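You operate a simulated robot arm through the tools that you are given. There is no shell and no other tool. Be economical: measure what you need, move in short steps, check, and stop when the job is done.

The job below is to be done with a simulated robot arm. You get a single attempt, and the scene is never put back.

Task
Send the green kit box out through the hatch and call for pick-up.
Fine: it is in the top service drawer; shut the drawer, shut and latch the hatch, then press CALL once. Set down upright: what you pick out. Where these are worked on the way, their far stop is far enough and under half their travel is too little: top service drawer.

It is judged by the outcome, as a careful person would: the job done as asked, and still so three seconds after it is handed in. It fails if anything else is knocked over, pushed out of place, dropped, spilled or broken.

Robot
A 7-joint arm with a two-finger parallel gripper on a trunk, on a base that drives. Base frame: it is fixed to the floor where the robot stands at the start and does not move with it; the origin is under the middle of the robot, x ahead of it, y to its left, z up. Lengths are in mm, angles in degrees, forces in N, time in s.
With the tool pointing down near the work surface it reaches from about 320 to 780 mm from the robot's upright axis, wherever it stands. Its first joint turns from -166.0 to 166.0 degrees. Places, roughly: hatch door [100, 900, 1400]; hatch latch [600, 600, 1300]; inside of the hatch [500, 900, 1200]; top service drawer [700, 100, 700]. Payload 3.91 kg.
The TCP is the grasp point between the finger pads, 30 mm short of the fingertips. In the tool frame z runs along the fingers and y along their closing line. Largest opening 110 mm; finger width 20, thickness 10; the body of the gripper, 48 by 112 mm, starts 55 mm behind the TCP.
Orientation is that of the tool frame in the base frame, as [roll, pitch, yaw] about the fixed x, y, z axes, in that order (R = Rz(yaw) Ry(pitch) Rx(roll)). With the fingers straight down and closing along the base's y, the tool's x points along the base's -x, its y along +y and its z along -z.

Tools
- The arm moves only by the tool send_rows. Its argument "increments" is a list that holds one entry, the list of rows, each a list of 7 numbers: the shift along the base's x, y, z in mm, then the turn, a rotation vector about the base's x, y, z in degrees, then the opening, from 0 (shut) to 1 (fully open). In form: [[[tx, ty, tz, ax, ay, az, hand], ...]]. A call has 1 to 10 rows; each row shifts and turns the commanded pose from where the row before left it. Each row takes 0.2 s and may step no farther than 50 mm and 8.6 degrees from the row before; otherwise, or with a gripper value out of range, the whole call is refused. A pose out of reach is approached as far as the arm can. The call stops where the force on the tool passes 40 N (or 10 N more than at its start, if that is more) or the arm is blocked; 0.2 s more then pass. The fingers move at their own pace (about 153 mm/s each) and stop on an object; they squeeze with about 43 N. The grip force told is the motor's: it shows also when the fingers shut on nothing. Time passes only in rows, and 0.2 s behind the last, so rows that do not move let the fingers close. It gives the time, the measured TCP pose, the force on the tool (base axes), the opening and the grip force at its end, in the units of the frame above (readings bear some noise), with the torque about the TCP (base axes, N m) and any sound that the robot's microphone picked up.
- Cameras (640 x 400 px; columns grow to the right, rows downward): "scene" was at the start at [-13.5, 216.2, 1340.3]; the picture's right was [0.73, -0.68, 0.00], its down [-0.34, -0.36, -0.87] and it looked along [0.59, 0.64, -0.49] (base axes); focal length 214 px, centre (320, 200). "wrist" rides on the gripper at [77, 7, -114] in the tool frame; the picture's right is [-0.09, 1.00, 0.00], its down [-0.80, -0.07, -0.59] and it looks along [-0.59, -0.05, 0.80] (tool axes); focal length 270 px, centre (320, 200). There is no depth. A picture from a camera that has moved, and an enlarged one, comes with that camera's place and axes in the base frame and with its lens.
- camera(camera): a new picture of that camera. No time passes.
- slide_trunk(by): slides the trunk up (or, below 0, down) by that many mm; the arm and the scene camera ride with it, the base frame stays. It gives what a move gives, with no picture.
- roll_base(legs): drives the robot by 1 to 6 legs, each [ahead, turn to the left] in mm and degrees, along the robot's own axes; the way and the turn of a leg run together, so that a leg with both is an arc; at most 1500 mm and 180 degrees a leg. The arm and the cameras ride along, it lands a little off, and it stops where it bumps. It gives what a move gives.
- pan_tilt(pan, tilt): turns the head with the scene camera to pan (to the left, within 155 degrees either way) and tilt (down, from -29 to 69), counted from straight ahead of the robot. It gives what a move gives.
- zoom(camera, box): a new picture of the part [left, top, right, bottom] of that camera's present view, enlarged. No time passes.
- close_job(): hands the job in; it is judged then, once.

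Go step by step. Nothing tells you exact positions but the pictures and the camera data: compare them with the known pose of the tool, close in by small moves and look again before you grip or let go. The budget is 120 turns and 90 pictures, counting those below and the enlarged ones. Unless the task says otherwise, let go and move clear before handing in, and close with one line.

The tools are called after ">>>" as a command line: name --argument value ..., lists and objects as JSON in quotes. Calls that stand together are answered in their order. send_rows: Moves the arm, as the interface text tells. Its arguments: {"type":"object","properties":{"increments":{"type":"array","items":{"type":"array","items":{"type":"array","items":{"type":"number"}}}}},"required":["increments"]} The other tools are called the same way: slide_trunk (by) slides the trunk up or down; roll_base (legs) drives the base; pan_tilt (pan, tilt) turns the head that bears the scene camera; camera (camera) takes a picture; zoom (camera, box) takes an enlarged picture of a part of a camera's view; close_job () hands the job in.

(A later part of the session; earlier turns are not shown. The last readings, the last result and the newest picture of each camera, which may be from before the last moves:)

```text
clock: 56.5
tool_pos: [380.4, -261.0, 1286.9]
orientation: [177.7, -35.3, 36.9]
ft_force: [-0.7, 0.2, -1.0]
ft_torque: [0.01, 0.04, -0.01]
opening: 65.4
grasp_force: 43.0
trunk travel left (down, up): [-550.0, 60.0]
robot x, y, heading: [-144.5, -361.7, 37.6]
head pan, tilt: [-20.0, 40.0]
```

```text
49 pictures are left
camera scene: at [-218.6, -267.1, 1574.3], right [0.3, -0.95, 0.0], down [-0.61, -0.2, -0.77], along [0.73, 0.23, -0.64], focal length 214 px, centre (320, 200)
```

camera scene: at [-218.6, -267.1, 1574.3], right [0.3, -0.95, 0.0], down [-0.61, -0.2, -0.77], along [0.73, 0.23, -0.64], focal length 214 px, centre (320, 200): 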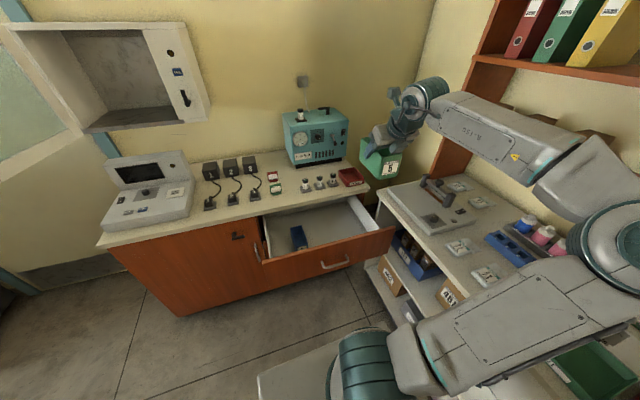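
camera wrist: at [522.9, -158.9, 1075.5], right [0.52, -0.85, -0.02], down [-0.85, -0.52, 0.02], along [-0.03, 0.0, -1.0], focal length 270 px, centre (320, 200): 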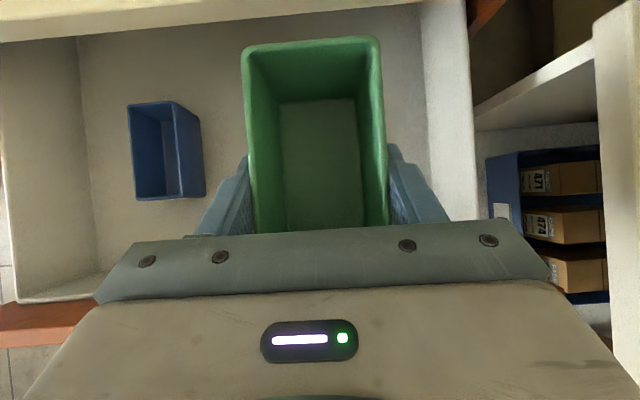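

>>> roll_base --legs '[[0, 90], [600, 0], [0, -90]]'

>>> pan_tilt --pan 10 --tilt 15

>>> camera --camera "scene"

```text
clock: 62.7
tool_pos: [-485.1, 415.8, 1286.8]
orientation: [177.6, -35.4, 132.3]
ft_force: [0.4, -0.3, -0.8]
ft_torque: [-0.03, 0.04, 0.04]
opening: 65.4
grasp_force: 43.1
trunk travel left (down, up): [-550.0, 60.0]
robot x, y, heading: [-306.6, -80.1, 140.6]
head pan, tilt: [-20.0, 40.0]
stopped in leg 2: the robot was blocked; the commanded pose is now the measured one
```

```text
clock: 63.6
tool_pos: [-488.5, 414.8, 1287.9]
orientation: [177.4, -35.3, 132.6]
ft_force: [0.2, -0.2, -1.6]
ft_torque: [-0.01, -0.02, -0.01]
opening: 65.4
grasp_force: 42.8
trunk travel left (down, up): [-550.0, 60.0]
robot x, y, heading: [-307.8, -77.6, 140.8]
head pan, tilt: [10.0, 15.0]
```

```text
48 pictures are left
camera scene: at [-425.3, -196.4, 1613.8], right [0.49, 0.87, 0.0], down [0.23, -0.13, -0.97], along [-0.84, 0.47, -0.26], focal length 214 px, centre (320, 200)
```

scene: 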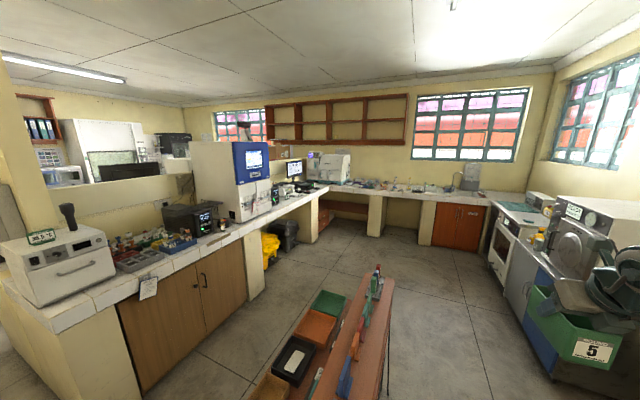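

The base was blocked, probably by the bench on the left. I'll look down to see what it touches.

>>> pan_tilt --pan 10 --tilt 60

>>> camera --camera "scene"

```text
clock: 64.8
tool_pos: [-487.3, 414.6, 1287.1]
orientation: [177.4, -35.2, 132.6]
ft_force: [0.4, -0.8, -0.9]
ft_torque: [0.03, 0.0, 0.0]
opening: 65.3
grasp_force: 43.1
trunk travel left (down, up): [-550.0, 60.0]
robot x, y, heading: [-310.5, -77.3, 140.5]
head pan, tilt: [10.0, 60.0]
```

```text
47 pictures are left
camera scene: at [-402.0, -209.6, 1547.7], right [0.49, 0.87, 0.0], down [0.75, -0.43, -0.5], along [-0.44, 0.25, -0.87], focal length 214 px, centre (320, 200)
```

scene: 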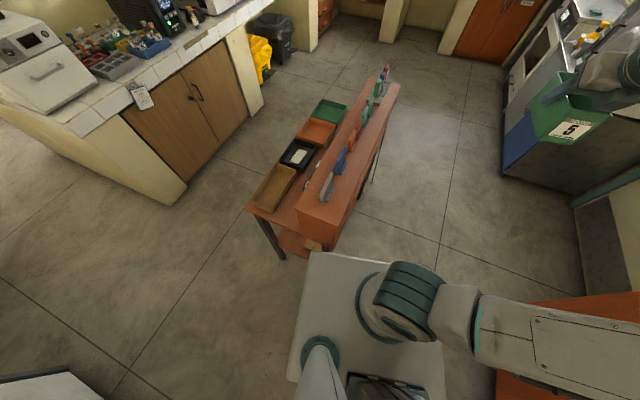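

The base corner met the bench end. I'll reverse straight out, turn back toward the hatch in the free area, and re-measure the hatch.

>>> roll_base --legs '[[-280, 0], [0, -70]]'

>>> pan_tilt --pan 10 --tilt 15

>>> camera --camera "scene"

```text
clock: 69.8
tool_pos: [311.2, 77.6, 1288.3]
orientation: [177.2, -35.3, 62.2]
ft_force: [-0.3, -0.2, -0.9]
ft_torque: [0.0, 0.01, -0.01]
opening: 65.8
grasp_force: 42.7
trunk travel left (down, up): [-550.0, 60.0]
robot x, y, heading: [-92.2, -252.5, 70.2]
head pan, tilt: [10.0, 60.0]
```

```text
clock: 70.9
tool_pos: [311.8, 77.3, 1287.0]
orientation: [177.3, -35.4, 62.2]
ft_force: [-0.1, 0.5, -1.5]
ft_torque: [-0.01, -0.04, 0.02]
opening: 65.5
grasp_force: 43.1
trunk travel left (down, up): [-550.0, 60.0]
robot x, y, heading: [-94.1, -257.1, 70.1]
head pan, tilt: [10.0, 15.0]
```

```text
46 pictures are left
camera scene: at [-242.2, -185.0, 1613.8], right [0.99, -0.17, 0.0], down [-0.04, -0.26, -0.97], along [0.17, 0.95, -0.26], focal length 214 px, centre (320, 200)
```

scene: 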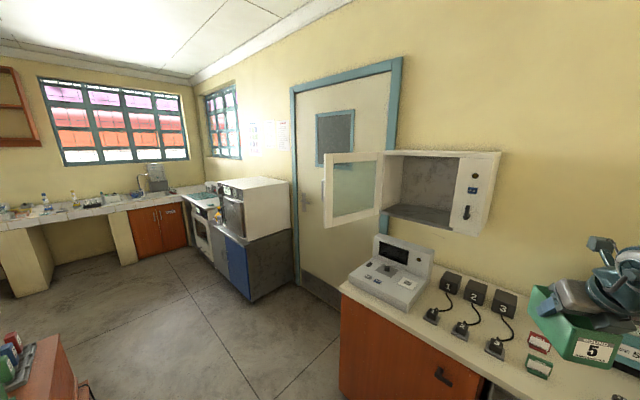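

>>> zoom --camera "scene" --box '[310, 130, 520, 260]'

```text
3.05 times, centred on (415, 195) of scene
camera zoom: at [-242.2, -185.0, 1613.8], right [0.99, -0.17, 0.0], down [-0.04, -0.26, -0.97], along [0.17, 0.95, -0.26], focal length 654 px, centre (30, 215)
```

zoom: 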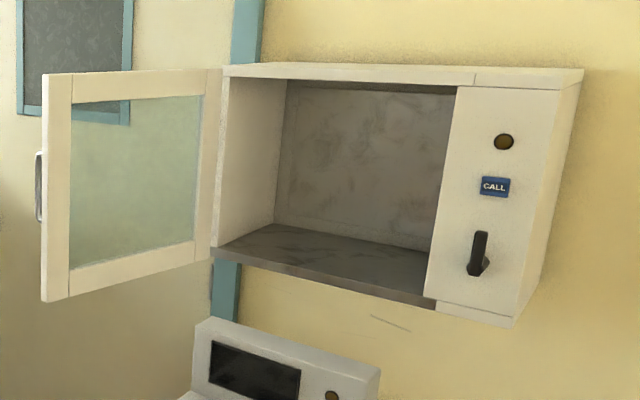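

The hatch opening spans roughly l = 207–560 mm along the wall, floor z ≈ 1215, front plane 838 mm along the counter normal; the door stands open ~105° to the left. I'll drive diagonally, keeping clear of the bench and door, then face the hatch.

>>> roll_base --legs '[[0, 26], [405, 0], [0, -59]]'

>>> pan_tilt --pan 15 --tilt 15

>>> camera --camera "scene"

```text
clock: 77.4
tool_pos: [383.1, 206.6, 1286.7]
orientation: [177.3, -35.2, 29.3]
ft_force: [-0.1, 0.5, -0.7]
ft_torque: [-0.02, 0.0, -0.01]
opening: 65.6
grasp_force: 43.2
trunk travel left (down, up): [-550.0, 60.0]
robot x, y, heading: [-139.1, 148.0, 37.1]
head pan, tilt: [10.0, 15.0]
```

```text
clock: 78.0
tool_pos: [382.7, 205.0, 1287.8]
orientation: [177.3, -35.3, 29.1]
ft_force: [0.2, -0.6, -1.1]
ft_torque: [0.02, 0.0, 0.04]
opening: 65.4
grasp_force: 43.0
trunk travel left (down, up): [-550.0, 60.0]
robot x, y, heading: [-137.4, 148.7, 37.1]
head pan, tilt: [15.0, 15.0]
```

```text
44 pictures are left
camera scene: at [-230.8, 293.1, 1613.9], right [0.79, -0.61, 0.0], down [-0.16, -0.2, -0.97], along [0.59, 0.76, -0.26], focal length 214 px, centre (320, 200)
```

scene: 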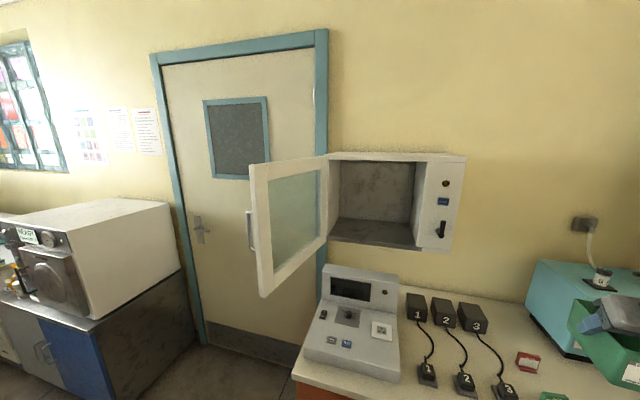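

>>> roll_base --legs '[[110, 0]]'

>>> send_rows --increments '[[[-15, 38, 3, 0, 0, 1, 0.3], [-15, 38, 3, 0, 0, 1, 0.3], [-15, 38, 3, 0, 0, 1, 0.3], [-15, 38, 3, 0, 0, 1, 0.3], [-15, 38, 3, 0, 0, 1, 0.3], [-15, 38, 3, 0, 0, 1, 0.3], [-15, 38, 2, 0, 0, 1, 0.3], [-15, 38, 2, 0, 0, 1, 0.3]]]'

>>> camera --camera "scene"

>>> camera --camera "wrist"

```text
clock: 79.2
tool_pos: [471.4, 273.9, 1286.8]
orientation: [177.3, -35.3, 29.2]
ft_force: [0.1, 0.8, -1.0]
ft_torque: [0.0, 0.03, 0.03]
opening: 65.6
grasp_force: 42.9
trunk travel left (down, up): [-550.0, 60.0]
robot x, y, heading: [-51.7, 211.3, 37.1]
head pan, tilt: [15.0, 15.0]
```

```text
clock: 81.0
tool_pos: [349.2, 577.6, 1309.7]
orientation: [177.3, -35.3, 37.3]
ft_force: [-0.1, 0.3, -1.6]
ft_torque: [-0.02, 0.01, -0.04]
opening: 65.4
grasp_force: 43.0
trunk travel left (down, up): [-550.0, 60.0]
robot x, y, heading: [-50.9, 210.1, 37.3]
head pan, tilt: [15.0, 15.0]
```

```text
43 pictures are left
camera scene: at [-144.2, 361.1, 1613.7], right [0.79, -0.61, 0.0], down [-0.16, -0.21, -0.97], along [0.59, 0.76, -0.26], focal length 214 px, centre (320, 200)
```

scene: 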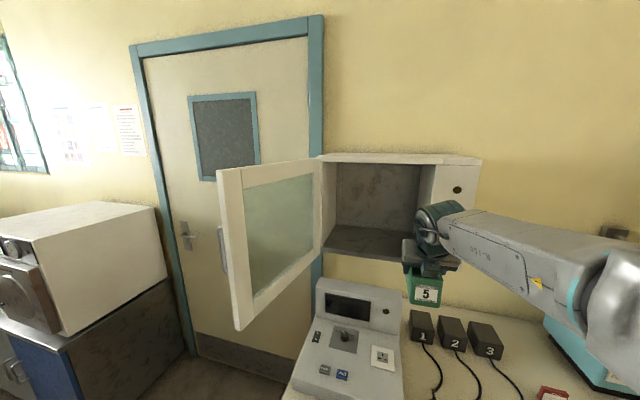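

```text
42 pictures are left
camera wrist: at [348.0, 574.7, 1449.4], right [0.52, -0.85, -0.01], down [-0.85, -0.52, 0.02], along [-0.02, 0.0, -1.0], focal length 270 px, centre (320, 200)
```

wrist: 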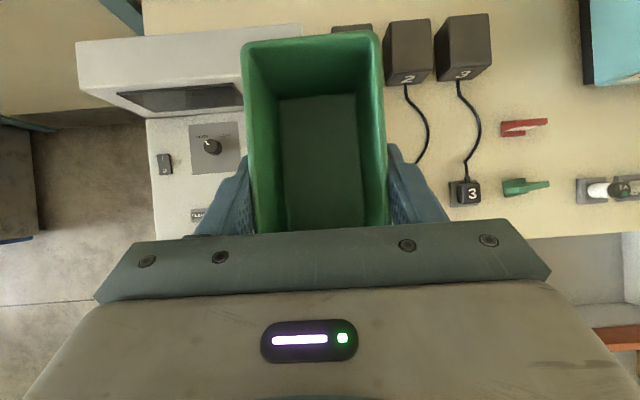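

>>> send_rows --increments '[[[-5.5, 36.5, 0, 0, 0, 0, 0.3], [-5.5, 36.5, 0, 0, 0, 0, 0.3], [-5.5, 36.5, 0, 0, 0, 0, 0.3], [-5.5, 36.5, 0, 0, 0, 0, 0.3], [24, 18, 0, 0, 0, 0, 0.3], [24, 18, 0, 0, 0, 0, 0.3]]]'

>>> camera --camera "scene"

>>> camera --camera "wrist"

```text
clock: 82.6
tool_pos: [396.0, 731.7, 1310.8]
orientation: [178.5, -35.3, 35.9]
ft_force: [-0.7, -0.3, 0.4]
ft_torque: [0.0, 0.01, -0.04]
opening: 65.8
grasp_force: 42.7
out of reach, approached as far as the arm can: row 1
trunk travel left (down, up): [-550.0, 60.0]
robot x, y, heading: [-49.7, 212.9, 36.9]
head pan, tilt: [15.0, 15.0]
stopped in row 6: the arm was blocked; the commanded pose is now the measured one
```

```text
41 pictures are left
camera scene: at [-137.6, 352.5, 1615.3], right [0.79, -0.62, -0.01], down [-0.16, -0.2, -0.97], along [0.6, 0.76, -0.26], focal length 214 px, centre (320, 200)
```

scene: 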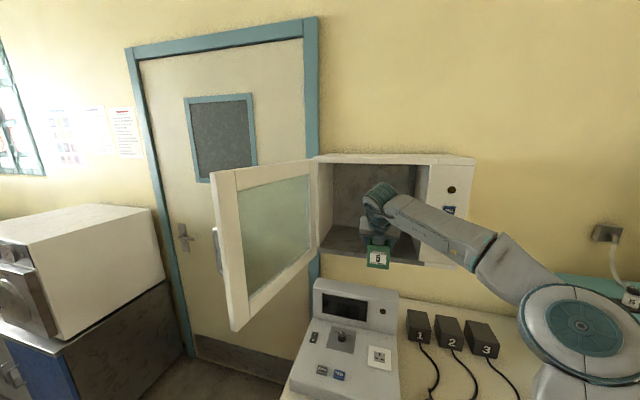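

```text
40 pictures are left
camera wrist: at [396.3, 726.1, 1451.1], right [0.51, -0.86, -0.03], down [-0.86, -0.52, 0.02], along [-0.03, 0.01, -1.0], focal length 270 px, centre (320, 200)
```

wrist: 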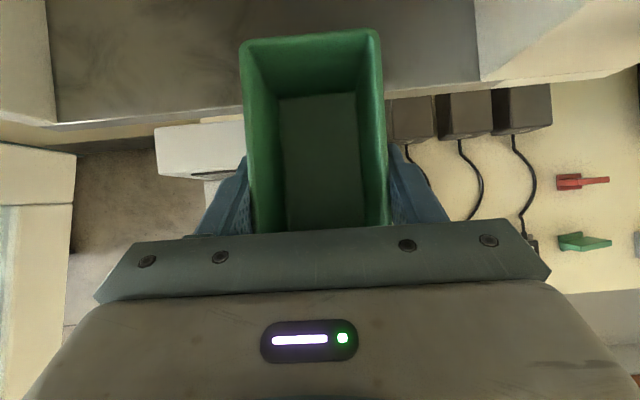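

The forearm seems to have met the hatch's right panel. I'll back off along the same path and check that the lever wasn't disturbed.

>>> send_rows --increments '[[[-24, -18, 0, 0, 0, 0, 0.3], [-24, -18, 0, 0, 0, 0, 0.3]]]'

>>> roll_base --legs '[[-110, 0]]'

>>> camera --camera "scene"

```text
clock: 83.2
tool_pos: [339.0, 706.9, 1308.7]
orientation: [177.9, -35.2, 36.7]
ft_force: [-1.0, 2.0, -1.8]
ft_torque: [-0.09, -0.08, -0.07]
opening: 65.6
grasp_force: 43.1
trunk travel left (down, up): [-550.0, 60.0]
robot x, y, heading: [-48.7, 214.0, 37.3]
head pan, tilt: [15.0, 15.0]
```

```text
clock: 84.4
tool_pos: [254.3, 634.6, 1308.5]
orientation: [178.0, -35.2, 36.3]
ft_force: [-0.4, -0.6, -1.0]
ft_torque: [0.0, -0.02, -0.03]
opening: 65.6
grasp_force: 42.7
trunk travel left (down, up): [-550.0, 60.0]
robot x, y, heading: [-140.2, 145.8, 36.9]
head pan, tilt: [15.0, 15.0]
```

```text
39 pictures are left
camera scene: at [-232.3, 292.6, 1613.9], right [0.79, -0.61, 0.0], down [-0.16, -0.2, -0.97], along [0.59, 0.76, -0.26], focal length 214 px, centre (320, 200)
```

scene: 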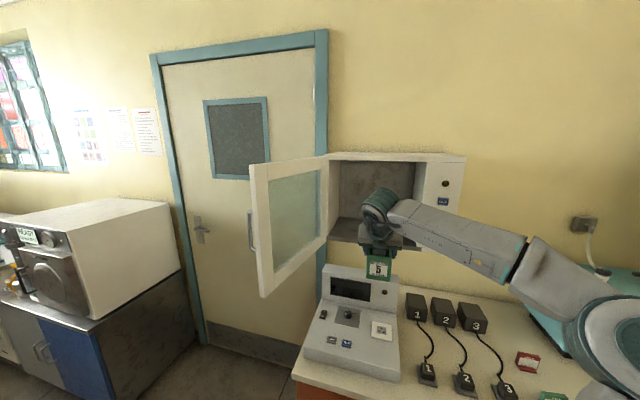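

>>> send_rows --increments '[[[20.4, 22.8, 0, 0, 0, 0, 0.3], [20.4, 22.8, 0, 0, 0, 0, 0.3], [20.4, 22.8, 0, 0, 0, 0, 0.3], [20.4, 22.8, 0, 0, 0, 0, 0.3]]]'

>>> camera --camera "scene"

```text
clock: 85.4
tool_pos: [326.3, 709.5, 1309.3]
orientation: [178.1, -35.3, 36.4]
ft_force: [-0.2, 0.1, -0.8]
ft_torque: [-0.02, 0.01, 0.0]
opening: 65.5
grasp_force: 43.0
out of reach, approached as far as the arm can: row 4
trunk travel left (down, up): [-550.0, 60.0]
robot x, y, heading: [-134.9, 144.8, 37.2]
head pan, tilt: [15.0, 15.0]
```

```text
38 pictures are left
camera scene: at [-231.7, 292.5, 1613.9], right [0.79, -0.61, 0.0], down [-0.16, -0.2, -0.97], along [0.59, 0.76, -0.26], focal length 214 px, centre (320, 200)
```

scene: 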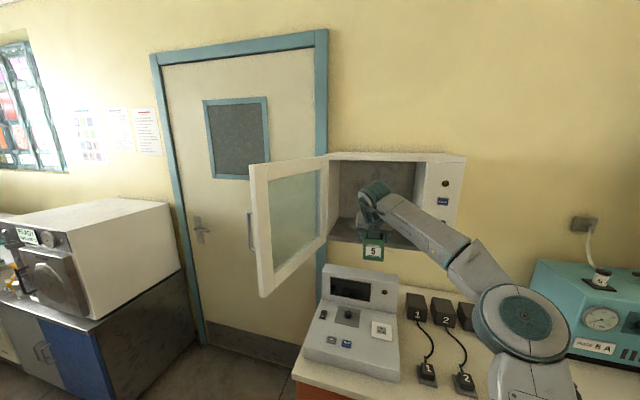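

>>> slide_trunk --by 60

>>> send_rows --increments '[[[0, 0, -30, 0, 0, 5, 0.3], [0, 0, -30, 0, 0, 5, 0.3], [18, 15, 0, 0, 0, 3, 0.3], [18, 15, 0, 0, 0, 2, 0.3], [20, 15, 0, 0, 0, 0, 0.3], [20, 15, 0, 0, 0, 0, 0.3]]]'

>>> camera --camera "scene"

```text
clock: 86.4
tool_pos: [326.4, 710.1, 1368.4]
orientation: [178.1, -35.4, 36.3]
ft_force: [0.3, 0.2, -2.0]
ft_torque: [0.01, 0.01, -0.01]
opening: 65.6
grasp_force: 42.9
trunk travel left (down, up): [-610.0, 0.0]
robot x, y, heading: [-137.5, 148.5, 36.9]
head pan, tilt: [15.0, 15.0]
```

```text
clock: 87.8
tool_pos: [363.0, 739.9, 1307.9]
orientation: [178.1, -35.3, 51.3]
ft_force: [0.2, -1.0, -1.8]
ft_torque: [-0.01, -0.01, -0.02]
opening: 65.5
grasp_force: 43.2
out of reach, approached as far as the arm can: row 5, 6
trunk travel left (down, up): [-610.0, 0.0]
robot x, y, heading: [-139.4, 145.3, 36.9]
head pan, tilt: [15.0, 15.0]
```

```text
37 pictures are left
camera scene: at [-231.2, 293.6, 1673.8], right [0.79, -0.61, 0.0], down [-0.16, -0.2, -0.97], along [0.59, 0.76, -0.26], focal length 214 px, centre (320, 200)
```

scene: 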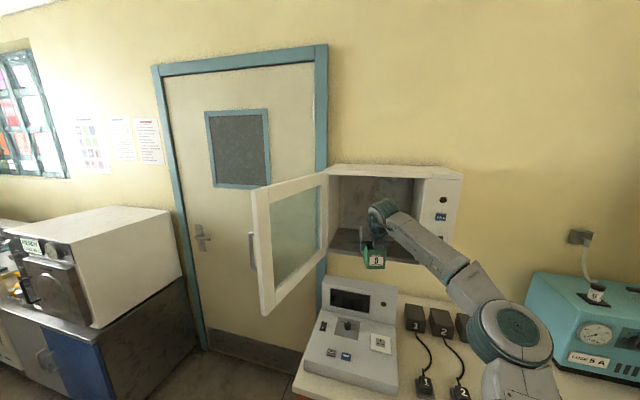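

The arm reaches 757 mm ahead here with a clear forearm, so I'll insert by driving the base forward gently.

>>> roll_base --legs '[[120, 0]]'

>>> camera --camera "scene"

>>> camera --camera "wrist"

```text
clock: 89.1
tool_pos: [458.8, 815.1, 1308.2]
orientation: [178.0, -35.1, 51.4]
ft_force: [0.2, 0.3, -2.3]
ft_torque: [-0.03, 0.01, 0.0]
opening: 65.7
grasp_force: 43.2
trunk travel left (down, up): [-610.0, 0.0]
robot x, y, heading: [-43.8, 218.9, 37.6]
head pan, tilt: [15.0, 15.0]
```

```text
36 pictures are left
camera scene: at [-134.1, 367.2, 1673.8], right [0.79, -0.61, 0.0], down [-0.16, -0.21, -0.97], along [0.59, 0.76, -0.26], focal length 214 px, centre (320, 200)
```

scene: 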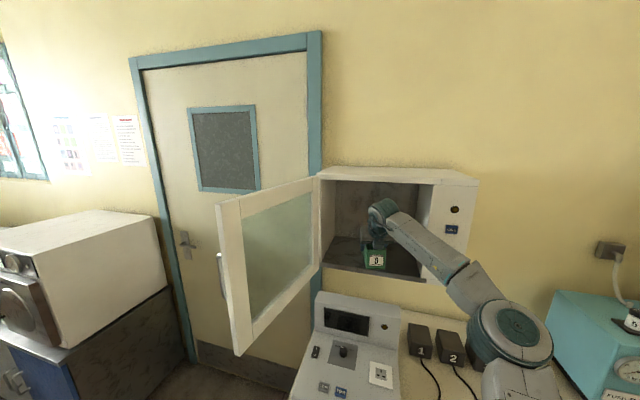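

```text
35 pictures are left
camera wrist: at [459.9, 810.1, 1448.1], right [0.72, -0.69, -0.02], down [-0.69, -0.72, 0.02], along [-0.03, 0.0, -1.0], focal length 270 px, centre (320, 200)
```

wrist: 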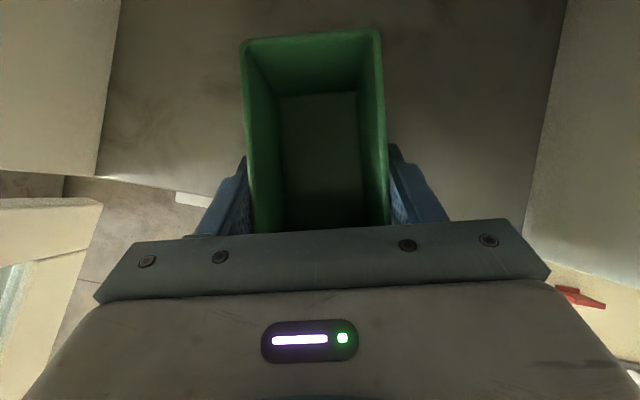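

>>> roll_base --legs '[[40, 0]]'

>>> camera --camera "wrist"

```text
clock: 90.0
tool_pos: [491.3, 839.2, 1307.8]
orientation: [178.0, -35.2, 51.3]
ft_force: [0.8, 0.9, -2.4]
ft_torque: [-0.01, 0.05, 0.03]
opening: 65.5
grasp_force: 42.4
trunk travel left (down, up): [-610.0, 0.0]
robot x, y, heading: [-11.1, 245.6, 37.1]
head pan, tilt: [15.0, 15.0]
```

```text
34 pictures are left
camera wrist: at [492.5, 834.8, 1447.4], right [0.72, -0.69, -0.02], down [-0.69, -0.72, 0.02], along [-0.03, 0.0, -1.0], focal length 270 px, centre (320, 200)
```

wrist: 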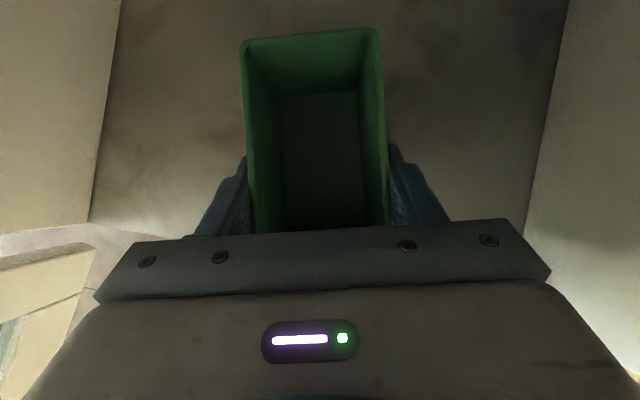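

>>> send_rows --increments '[[[6, 5, -10, 0, 0, 0, 0.3], [8, 6, -10, 0, 0, 0, 0.3], [8, 6, 0, 0, 0, 0, 0.3], [8, 6, 0, 0, 0, 0, 0.3]]]'

```text
clock: 91.0
tool_pos: [502.9, 843.7, 1294.5]
orientation: [178.1, -35.3, 51.4]
ft_force: [-0.2, -0.5, -1.4]
ft_torque: [0.01, 0.04, -0.01]
opening: 65.7
grasp_force: 43.1
out of reach, approached as far as the arm can: row 2, 3, 4
trunk travel left (down, up): [-610.0, 0.0]
robot x, y, heading: [-12.2, 239.7, 37.1]
head pan, tilt: [15.0, 15.0]
```

The bin is just inside the sill. I'll lower it until it touches the floor.

>>> send_rows --increments '[[[0, 0, -8, 0, 0, 0, 0.3], [2, 1.5, -6, 0, 0, 0, 0.3], [2, 1.5, -4, 0, 0, 0, 0.3]]]'

>>> zoom --camera "scene" --box '[310, 160, 490, 290]'

```text
clock: 91.8
tool_pos: [503.8, 844.9, 1283.2]
orientation: [178.3, -35.9, 51.3]
ft_force: [0.5, -1.6, 29.8]
ft_torque: [-0.1, 1.23, 0.17]
opening: 65.9
grasp_force: 43.2
trunk travel left (down, up): [-610.0, 0.0]
robot x, y, heading: [-12.0, 241.8, 37.3]
head pan, tilt: [15.0, 15.0]
```

```text
3.08 times, centred on (400, 225) of scene
camera zoom: at [-105.7, 386.9, 1674.6], right [0.79, -0.61, 0.0], down [-0.16, -0.2, -0.97], along [0.59, 0.76, -0.26], focal length 660 px, centre (74, 123)
```

zoom: 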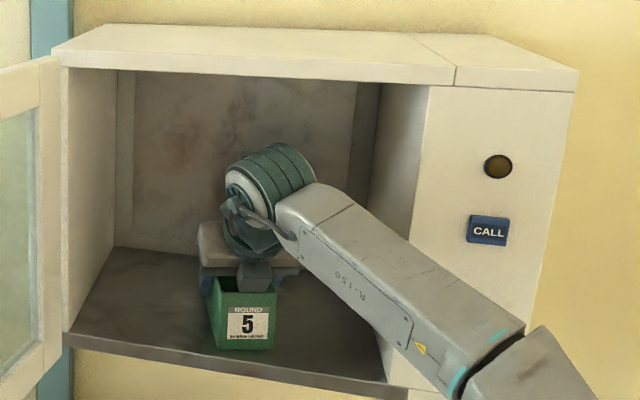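

>>> send_rows --increments '[[[0, 0, 2, 0, 0, 0, 0.3], [0, 0, 0, 0, 0, 0, 0.5], [0, 0, 0, 0, 0, 0, 0.7], [0, 0, 0, 0, 0, 0, 0.85], [0, 0, 0, 0, 0, 0, 0.85]]]'

>>> camera --camera "wrist"

```text
clock: 93.0
tool_pos: [506.0, 846.9, 1277.1]
orientation: [178.1, -35.2, 51.4]
ft_force: [1.0, -1.4, 0.5]
ft_torque: [-0.03, 0.06, 0.0]
opening: 93.4
grasp_force: 0.0
trunk travel left (down, up): [-610.0, 0.0]
robot x, y, heading: [-11.5, 240.4, 37.1]
head pan, tilt: [15.0, 15.0]
```

```text
32 pictures are left
camera wrist: at [507.3, 842.2, 1417.9], right [0.72, -0.69, -0.02], down [-0.69, -0.72, 0.02], along [-0.03, 0.0, -1.0], focal length 270 px, centre (320, 200)
```

wrist: 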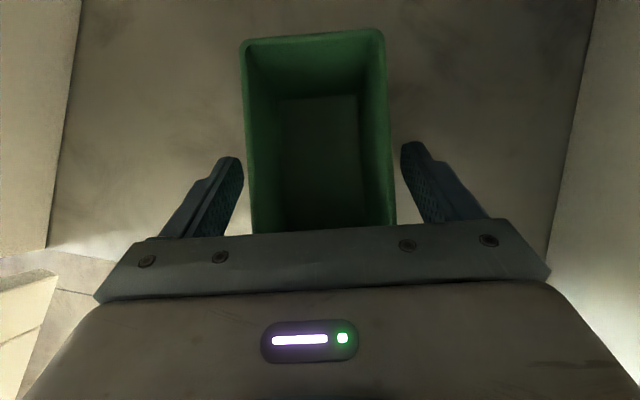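

>>> send_rows --increments '[[[-9, -11.2, 20.5, 0, 0, 0, 0.85], [-9, -11.2, 20.5, 0, 0, 0, 0.85], [-9, -11.2, 20.5, 0, 0, 0, 0.85], [-2, -2, 8, 0, 0, 0, 0.85]]]'

>>> camera --camera "wrist"

```text
clock: 94.0
tool_pos: [479.2, 812.4, 1348.5]
orientation: [178.1, -35.3, 51.4]
ft_force: [0.4, -0.9, -0.4]
ft_torque: [-0.06, -0.01, -0.03]
opening: 93.3
grasp_force: 0.0
trunk travel left (down, up): [-610.0, 0.0]
robot x, y, heading: [-11.1, 242.8, 36.8]
head pan, tilt: [15.0, 15.0]
```

```text
31 pictures are left
camera wrist: at [478.9, 807.3, 1487.5], right [0.72, -0.69, -0.02], down [-0.69, -0.72, 0.02], along [-0.03, 0.0, -1.0], focal length 270 px, centre (320, 200)
```

wrist: 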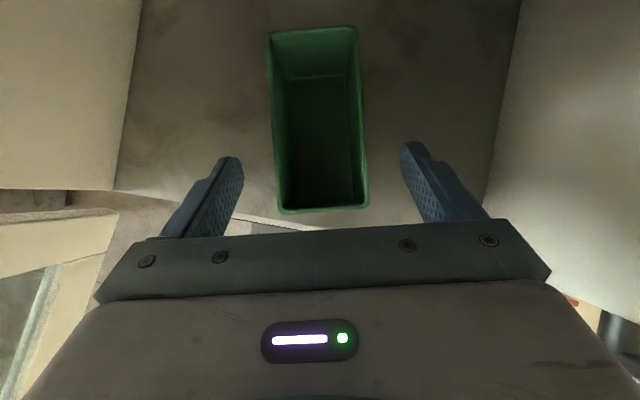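

The bin stands upright fully inside the sill. I'll back the base out, then level the tool and close the fingers to make a pusher for the hatch door.

>>> roll_base --legs '[[-170, 0]]'

>>> send_rows --increments '[[[-16, -12, 10, 5.2, -6.0, -2.8, 0.4], [-24, -18, 10, 5.2, -6.0, -2.8, 0.0], [-24, -18, 10, 5.1, -6.1, -2.8, 0.0], [-24, -18, 0, 5.0, -6.2, -2.8, 0.0], [-24, -18, 0, 4.9, -6.3, -2.8, 0.0]]]'

>>> camera --camera "scene"

```text
clock: 95.4
tool_pos: [341.4, 707.8, 1348.0]
orientation: [178.0, -35.3, 51.3]
ft_force: [-0.3, -0.5, 0.0]
ft_torque: [0.03, -0.01, 0.02]
opening: 93.4
grasp_force: 0.1
trunk travel left (down, up): [-610.0, 0.0]
robot x, y, heading: [-147.5, 138.9, 37.2]
head pan, tilt: [15.0, 15.0]
```

```text
clock: 96.6
tool_pos: [227.5, 623.7, 1376.8]
orientation: [167.0, -74.7, 46.6]
ft_force: [-1.0, 0.7, -0.4]
ft_torque: [0.0, -0.01, -0.01]
opening: 0.0
grasp_force: 37.8
trunk travel left (down, up): [-610.0, 0.0]
robot x, y, heading: [-147.1, 140.5, 37.3]
head pan, tilt: [15.0, 15.0]
```

```text
30 pictures are left
camera scene: at [-241.6, 286.5, 1673.8], right [0.79, -0.61, 0.0], down [-0.16, -0.2, -0.97], along [0.59, 0.76, -0.26], focal length 214 px, centre (320, 200)
```

scene: 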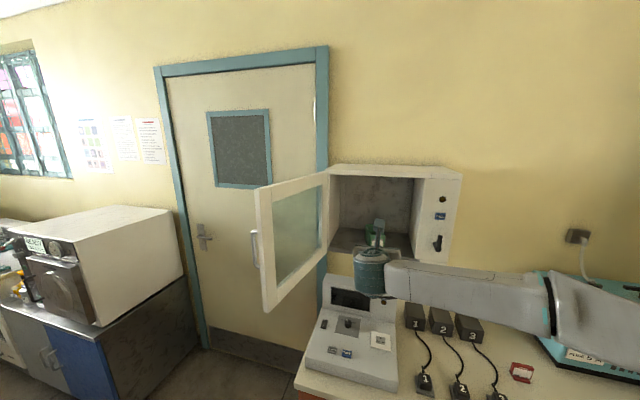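

>>> send_rows --increments '[[[-45, -12, -15, 0, 0, 0, 0], [-45, -12, -15, 0, 0, 0, 0], [-45, -12, -15, 0, 0, 0, 0], [-45, -12, -15, 0, 0, 0, 0], [-45, -12, -15, 0, 0, 0, 0]]]'

>>> send_rows --increments '[[[-24, 33, 0, 0, 0, 0, 0], [-24, 33, 0, 0, 0, 0, 0], [-24, 33, 0, 0, 0, 0, 0], [-24, 33, 0, 0, 0, 0, 0], [-24, 33, 0, 0, 0, 0, 0], [-24, 33, 0, 0, 0, 0, 0], [-24, 33, 0, 0, 0, 0, 0], [-24, 33, 0, 0, 0, 0, 0]]]'

>>> camera --camera "scene"

```text
clock: 97.8
tool_pos: [4.1, 562.7, 1302.6]
orientation: [167.2, -74.6, 46.2]
ft_force: [0.4, 0.4, -0.5]
ft_torque: [-0.01, 0.03, 0.0]
opening: 0.0
grasp_force: 37.7
trunk travel left (down, up): [-610.0, 0.0]
robot x, y, heading: [-145.4, 141.5, 37.1]
head pan, tilt: [15.0, 15.0]
```

```text
clock: 99.6
tool_pos: [-186.8, 829.4, 1301.6]
orientation: [167.0, -74.6, 46.7]
ft_force: [0.6, 0.3, 0.2]
ft_torque: [-0.01, -0.03, -0.01]
opening: 0.0
grasp_force: 38.2
trunk travel left (down, up): [-610.0, 0.0]
robot x, y, heading: [-147.0, 137.3, 37.3]
head pan, tilt: [15.0, 15.0]
```

```text
29 pictures are left
camera scene: at [-241.2, 288.4, 1673.6], right [0.79, -0.61, 0.0], down [-0.16, -0.21, -0.97], along [0.59, 0.76, -0.26], focal length 214 px, centre (320, 200)
```

scene: 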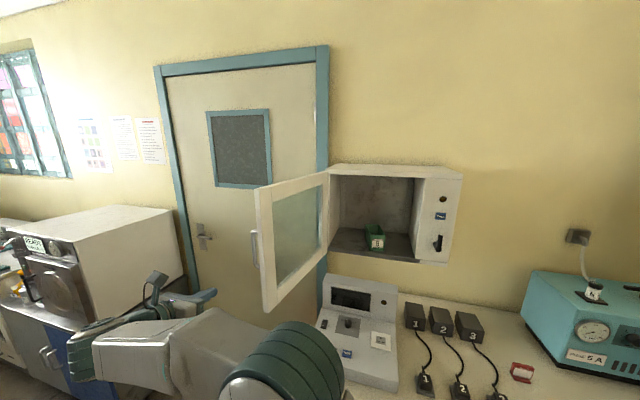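

>>> send_rows --increments '[[[25, 18.5, -10, 0, 0, 0, 0], [25, 18.5, -10, 0, 0, 0, 0], [25, 18.5, 0, 0, 0, 0, 0]]]'

>>> send_rows --increments '[[[15, -20, 0, 0, 0, 0, 0], [15, -20, 0, 0, 0, 0, 0], [15, -20, 0, 0, 0, 0, 0], [18, -24, 0, 0, 0, 0, 0], [18, -24, 0, 0, 0, 0, 0]]]'

>>> camera --camera "scene"

```text
clock: 100.4
tool_pos: [-111.3, 883.3, 1282.2]
orientation: [167.4, -74.6, 46.3]
ft_force: [0.8, 0.8, 0.7]
ft_torque: [0.0, 0.02, 0.0]
opening: 0.2
grasp_force: 37.5
trunk travel left (down, up): [-610.0, 0.0]
robot x, y, heading: [-146.0, 141.9, 37.2]
head pan, tilt: [15.0, 15.0]
```

```text
clock: 101.6
tool_pos: [-31.6, 774.6, 1283.4]
orientation: [167.4, -74.6, 46.1]
ft_force: [-0.3, -0.1, -1.0]
ft_torque: [0.0, 0.0, 0.0]
opening: 0.0
grasp_force: 37.9
trunk travel left (down, up): [-610.0, 0.0]
robot x, y, heading: [-147.3, 136.7, 37.0]
head pan, tilt: [15.0, 15.0]
```

```text
28 pictures are left
camera scene: at [-239.8, 286.0, 1674.0], right [0.79, -0.61, 0.0], down [-0.16, -0.2, -0.97], along [0.59, 0.76, -0.26], focal length 214 px, centre (320, 200)
```

scene: 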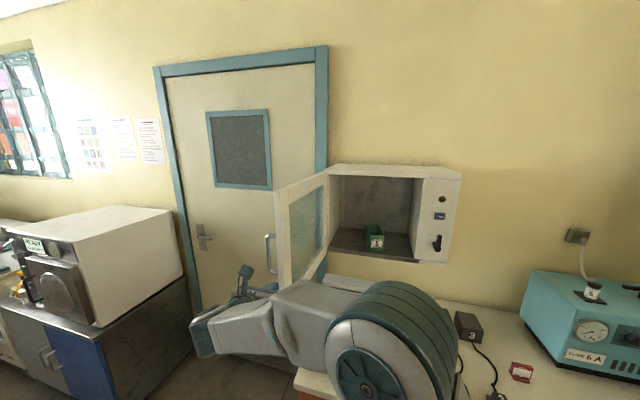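

>>> send_rows --increments '[[[16, -17.6, 0, 0, 0, 0, 0], [16, -17.6, 0, 0, 0, 0, 0], [17, -18, 0, 0, 0, 0, 0], [17, -18, 0, 0, 0, 0, 0], [17, -18, 0, 0, 0, 0, 0], [17, -18, 0, 0, 0, 0, 0], [20, -14, 0, 0, 0, 0, 0], [20, -14, 0, 0, 0, 0, 0], [20, -14, 0, 0, 0, 0, 0], [20, -14, 0, 0, 0, 0, 0]]]'

>>> camera --camera "scene"

```text
clock: 103.8
tool_pos: [148.9, 611.5, 1283.9]
orientation: [167.6, -74.7, 46.2]
ft_force: [-0.6, -1.0, -0.3]
ft_torque: [0.0, 0.02, 0.04]
opening: 0.0
grasp_force: 37.9
trunk travel left (down, up): [-610.0, 0.0]
robot x, y, heading: [-149.6, 134.0, 37.4]
head pan, tilt: [15.0, 15.0]
```

```text
27 pictures are left
camera scene: at [-239.9, 286.2, 1673.9], right [0.79, -0.61, 0.0], down [-0.16, -0.2, -0.97], along [0.59, 0.76, -0.26], focal length 214 px, centre (320, 200)
```

scene: 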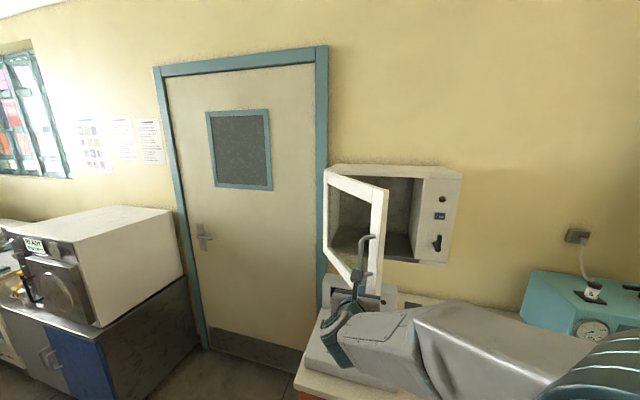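

>>> send_rows --increments '[[[28.7, -12.2, 0, 0, 0, 0, 0], [28.7, -12.2, 0, 0, 0, 0, 0], [28.7, -12.2, 0, 0, 0, 0, 0], [32, -2.5, 0, 0, 0, 0, 0], [32, -2.5, 0, 0, 0, 0, 0], [32, -2.5, 0, 0, 0, 0, 0], [32, 7, 0, 0, 0, 0, 0], [32, 7, 0, 0, 0, 0, 0]]]'

>>> camera --camera "scene"

```text
clock: 105.6
tool_pos: [396.5, 580.5, 1281.9]
orientation: [167.4, -74.6, 46.2]
ft_force: [0.4, 1.7, -0.3]
ft_torque: [-0.02, -0.01, 0.01]
opening: 0.0
grasp_force: 38.1
trunk travel left (down, up): [-610.0, 0.0]
robot x, y, heading: [-147.2, 140.6, 37.0]
head pan, tilt: [15.0, 15.0]
```

```text
26 pictures are left
camera scene: at [-238.9, 286.8, 1673.9], right [0.79, -0.61, 0.0], down [-0.16, -0.2, -0.97], along [0.59, 0.76, -0.26], focal length 214 px, centre (320, 200)
```

scene: 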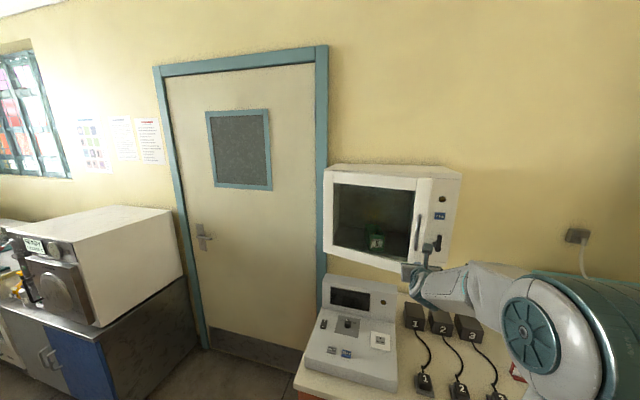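

>>> send_rows --increments '[[[25, 16.5, 0, 0, 0, 0, 0], [25, 16.5, 0, 0, 0, 0, 0], [25, 16.5, 0, 0, 0, 0, 0]]]'

>>> send_rows --increments '[[[10, 7.5, 0, 0, 0, 0, 0], [8, 6, 0, 0, 0, 0, 0], [8, 6, 0, 0, 0, 0, 0], [8, 6, 0, 0, 0, 0, 0]]]'

>>> zoom --camera "scene" --box '[300, 150, 500, 290]'

```text
clock: 106.4
tool_pos: [470.7, 632.4, 1282.2]
orientation: [167.5, -74.6, 46.2]
ft_force: [-0.5, 1.0, 0.4]
ft_torque: [-0.02, 0.01, -0.01]
opening: 0.0
grasp_force: 37.6
trunk travel left (down, up): [-610.0, 0.0]
robot x, y, heading: [-144.7, 138.4, 37.0]
head pan, tilt: [15.0, 15.0]
```

```text
clock: 107.3
tool_pos: [490.5, 646.6, 1283.5]
orientation: [167.7, -74.4, 46.0]
ft_force: [-24.0, -18.9, 3.7]
ft_torque: [0.12, -0.11, -0.01]
opening: 0.0
grasp_force: 37.6
trunk travel left (down, up): [-610.0, 0.0]
robot x, y, heading: [-149.2, 143.6, 36.9]
head pan, tilt: [15.0, 15.0]
stopped in row 4: the force on the tool passed its limit (the readings are from after the stop); the commanded pose is now the measured one
```

```text
2.86 times, centred on (400, 220) of scene
camera zoom: at [-246.6, 281.4, 1674.1], right [0.79, -0.61, 0.0], down [-0.16, -0.2, -0.97], along [0.59, 0.76, -0.25], focal length 613 px, centre (91, 143)
```

zoom: 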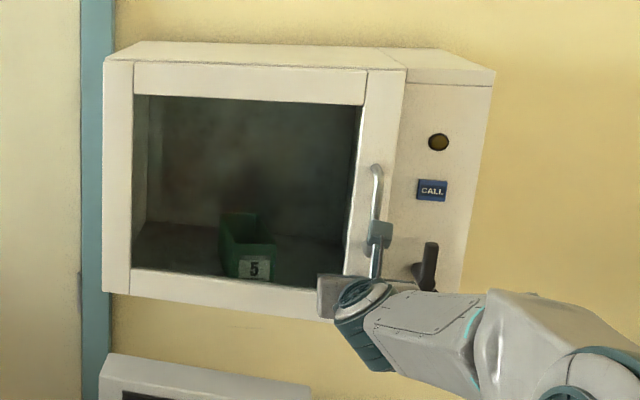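

The door is closed. I'll back off and examine the latch lever.

>>> send_rows --increments '[[[-8, -6, 0, 0, 0, 0, 0], [-30, -22, 0, 0, 0, 0, 0], [-35, -28, -30, 0, 0, 0, 0], [-35, -28, -40, 0, 0, 0, 0], [-30, -24, -40, 0, 0, 0, 0]]]'

>>> zoom --camera "scene" --box '[400, 170, 480, 270]'

```text
refused: row 3 steps farther than a row can; nothing moved
```

```text
4.00 times, centred on (440, 220) of scene
camera zoom: at [-246.6, 281.4, 1674.1], right [0.79, -0.61, 0.0], down [-0.16, -0.2, -0.97], along [0.59, 0.76, -0.25], focal length 858 px, centre (-160, 120)
```

zoom: 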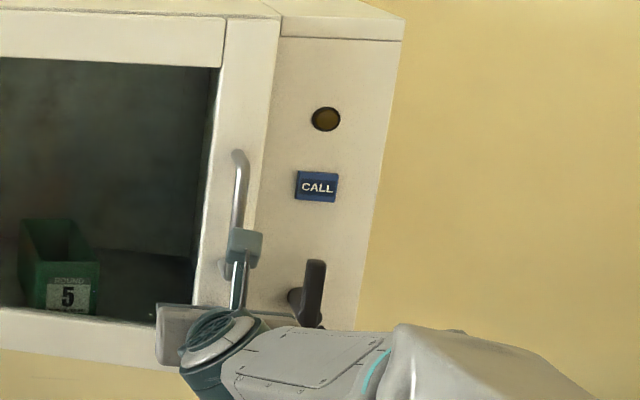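

>>> send_rows --increments '[[[-8, -6, 0, 0, 0, 0, 0], [-30, -22, 0, 0, 0, 0, 0], [-32, -24, -20, 0, 0, 0, 0], [-28, -22, -30, 0, 0, 0, 0], [-26, -20, -35, 0, 0, 0, 0]]]'

>>> zoom --camera "scene" --box '[400, 170, 480, 270]'

>>> camera --camera "wrist"

```text
clock: 108.5
tool_pos: [370.1, 557.5, 1194.5]
orientation: [167.9, -74.3, 45.9]
ft_force: [0.1, 0.7, -0.2]
ft_torque: [0.02, -0.04, 0.0]
opening: 0.1
grasp_force: 37.6
trunk travel left (down, up): [-610.0, 0.0]
robot x, y, heading: [-149.0, 140.3, 37.1]
head pan, tilt: [15.0, 15.0]
```

```text
4.00 times, centred on (440, 220) of scene
camera zoom: at [-240.4, 286.1, 1673.9], right [0.79, -0.61, 0.0], down [-0.16, -0.2, -0.97], along [0.59, 0.76, -0.26], focal length 858 px, centre (-160, 120)
```

zoom: 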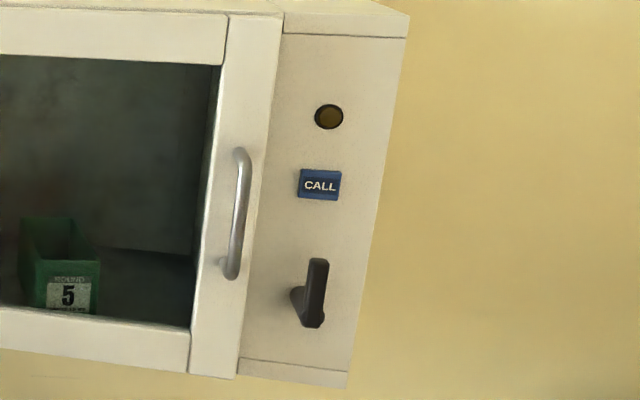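

```text
22 pictures are left
camera wrist: at [297.1, 506.0, 1301.0], right [0.54, -0.84, -0.03], down [-0.67, -0.41, -0.62], along [0.51, 0.35, -0.79], focal length 270 px, centre (320, 200)
```

wrist: 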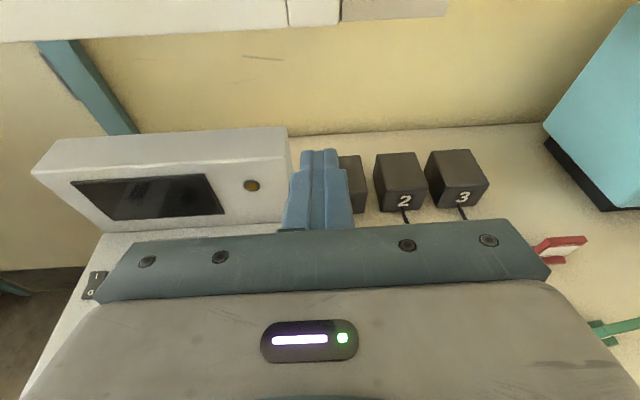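

The latch lever's pivot is near l≈145, z≈1296, its arm pointing up to z≈1349, standing ~60 mm off the panel. I'll place the closed fingertips to the right of the arm, near its top.

>>> send_rows --increments '[[[18.6, -24.8, 37, 0, 0, 0, 0], [18.6, -24.8, 37, 0, 0, 0, 0], [18.6, -24.8, 37, 0, 0, 0, 0], [18.6, -24.8, 37, 0, 0, 0, 0], [26, 19.5, 0, 0, 0, 0, 0], [26, 19.5, 0, 0, 0, 0, 0], [26, 19.5, 0, 0, 0, 0, 0]]]'

>>> zoom --camera "scene" --box '[380, 170, 540, 270]'

>>> camera --camera "wrist"

```text
clock: 110.1
tool_pos: [523.2, 517.7, 1340.7]
orientation: [167.6, -74.0, 46.1]
ft_force: [0.5, 0.7, -0.3]
ft_torque: [0.02, 0.01, 0.0]
opening: 0.1
grasp_force: 37.7
trunk travel left (down, up): [-610.0, 0.0]
robot x, y, heading: [-148.6, 142.5, 37.0]
head pan, tilt: [15.0, 15.0]
```

```text
4.00 times, centred on (460, 220) of scene
camera zoom: at [-239.7, 287.2, 1673.8], right [0.79, -0.61, 0.0], down [-0.16, -0.2, -0.97], along [0.59, 0.76, -0.26], focal length 858 px, centre (-240, 120)
```

zoom: 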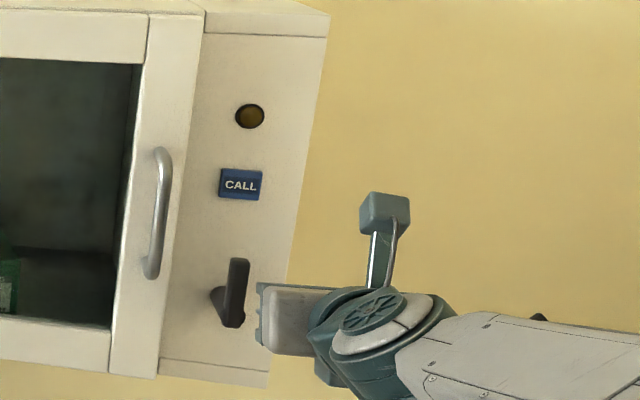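

```text
20 pictures are left
camera wrist: at [451.0, 466.1, 1448.3], right [0.54, -0.84, -0.03], down [-0.67, -0.41, -0.62], along [0.51, 0.35, -0.79], focal length 270 px, centre (320, 200)
```

wrist: 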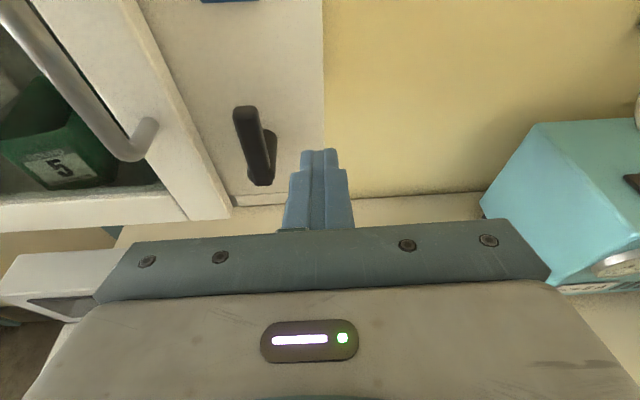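

>>> send_rows --increments '[[[18.4, 13.8, 0, 0, 0, 0, 0], [18.4, 13.8, 0, 0, 0, 0, 0], [-9, 12, 0, 0, 0, 0, 0], [-9, 12, 0, 0, 0, 0, 0]]]'

>>> send_rows --increments '[[[-6, 8, 0, 0, 0, 0, 0], [-6, 8, 0, 0, 0, 0, 0]]]'

>>> camera --camera "wrist"

```text
clock: 111.1
tool_pos: [540.9, 569.2, 1342.0]
orientation: [167.7, -74.1, 46.1]
ft_force: [0.3, 0.0, -0.6]
ft_torque: [-0.05, 0.03, 0.02]
opening: 0.1
grasp_force: 37.5
trunk travel left (down, up): [-610.0, 0.0]
robot x, y, heading: [-146.0, 142.0, 37.3]
head pan, tilt: [15.0, 15.0]
```

```text
clock: 111.7
tool_pos: [530.6, 584.0, 1342.9]
orientation: [167.7, -74.1, 46.1]
ft_force: [0.5, -0.6, 0.1]
ft_torque: [-0.03, -0.02, 0.03]
opening: 0.2
grasp_force: 37.6
trunk travel left (down, up): [-610.0, 0.0]
robot x, y, heading: [-150.6, 141.7, 37.0]
head pan, tilt: [15.0, 15.0]
```

```text
19 pictures are left
camera wrist: at [457.3, 533.1, 1448.4], right [0.54, -0.84, -0.03], down [-0.67, -0.41, -0.62], along [0.51, 0.35, -0.79], focal length 270 px, centre (320, 200)
```

wrist: 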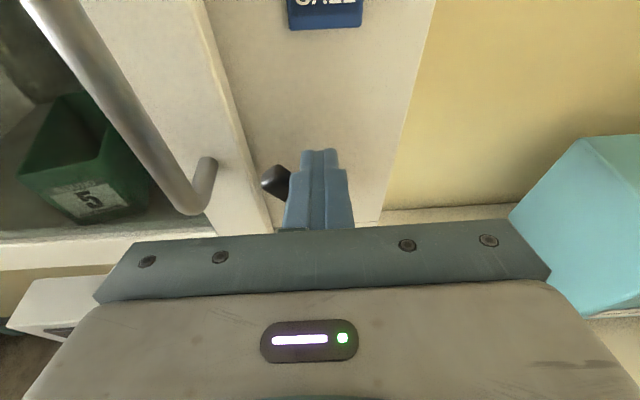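

>>> send_rows --increments '[[[-7.8, 10.4, 1, 0, 0, 0, 0], [-9.6, 12.8, -8, 0, 0, 0, 0], [-5.4, 7.2, -12, 0, 0, 0, 0], [0, 0, -4, 0, 0, 0, 0]]]'

>>> camera --camera "wrist"

```text
clock: 112.7
tool_pos: [506.0, 614.8, 1320.0]
orientation: [167.7, -74.2, 46.1]
ft_force: [2.0, 0.0, 1.4]
ft_torque: [0.04, -0.04, 0.05]
opening: 0.0
grasp_force: 37.6
trunk travel left (down, up): [-610.0, 0.0]
robot x, y, heading: [-150.1, 144.0, 37.4]
head pan, tilt: [15.0, 15.0]
```

```text
18 pictures are left
camera wrist: at [433.7, 563.5, 1426.3], right [0.54, -0.84, -0.03], down [-0.67, -0.41, -0.62], along [0.51, 0.35, -0.79], focal length 270 px, centre (320, 200)
```

wrist: 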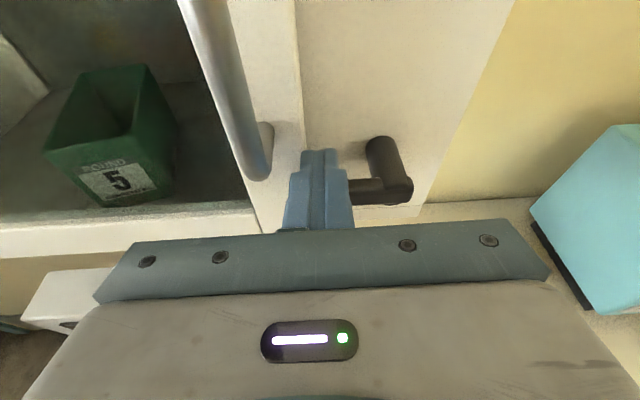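

>>> send_rows --increments '[[[0, 0, -5, 0, 0, 0, 0], [0, 0, -4, 0, 0, 0, 0], [0, 0, -4, 0, 0, 0, 0]]]'

```text
clock: 113.5
tool_pos: [507.7, 615.7, 1317.9]
orientation: [166.4, -75.2, 47.1]
ft_force: [1.0, 0.7, 9.4]
ft_torque: [0.14, -0.15, 0.05]
opening: 0.3
grasp_force: 37.6
trunk travel left (down, up): [-610.0, 0.0]
robot x, y, heading: [-146.4, 139.2, 37.1]
head pan, tilt: [15.0, 15.0]
stopped in row 3: the force on the tool passed its limit (the readings are from after the stop); the commanded pose is now the measured one
```

The lever hit its end stop, horizontal across the door edge. I'll withdraw and check it.

>>> send_rows --increments '[[[0, 0, 8, 0, 0, 0, 0], [-4, -3, 4, 0, 0, 0, 0], [-30, -22, 0, 0, 0, 0, 0], [-35, -26, 0, 0, 0, 0, 0], [-35, -26, 0, 0, 0, 0, 0], [-35, -26, 0, 0, 0, 0, 0]]]'

>>> zoom --camera "scene" --box '[310, 150, 490, 280]'

```text
clock: 114.8
tool_pos: [367.1, 512.6, 1329.7]
orientation: [166.6, -75.1, 47.0]
ft_force: [-0.3, -0.4, 0.3]
ft_torque: [0.0, 0.03, -0.01]
opening: 0.2
grasp_force: 37.8
trunk travel left (down, up): [-610.0, 0.0]
robot x, y, heading: [-146.1, 136.0, 37.3]
head pan, tilt: [15.0, 15.0]
```

```text
3.08 times, centred on (400, 215) of scene
camera zoom: at [-242.5, 286.3, 1673.8], right [0.79, -0.61, 0.0], down [-0.16, -0.2, -0.97], along [0.59, 0.76, -0.26], focal length 660 px, centre (74, 154)
```

zoom: 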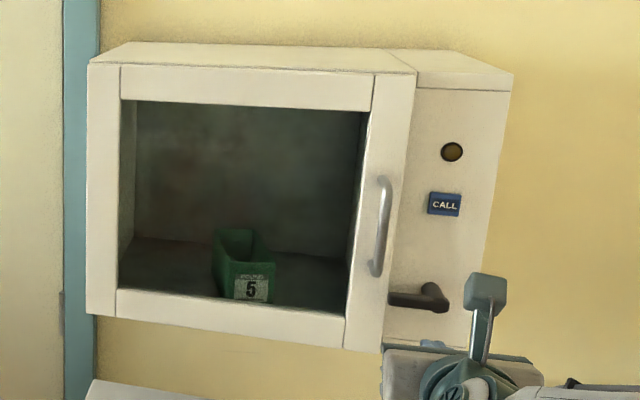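

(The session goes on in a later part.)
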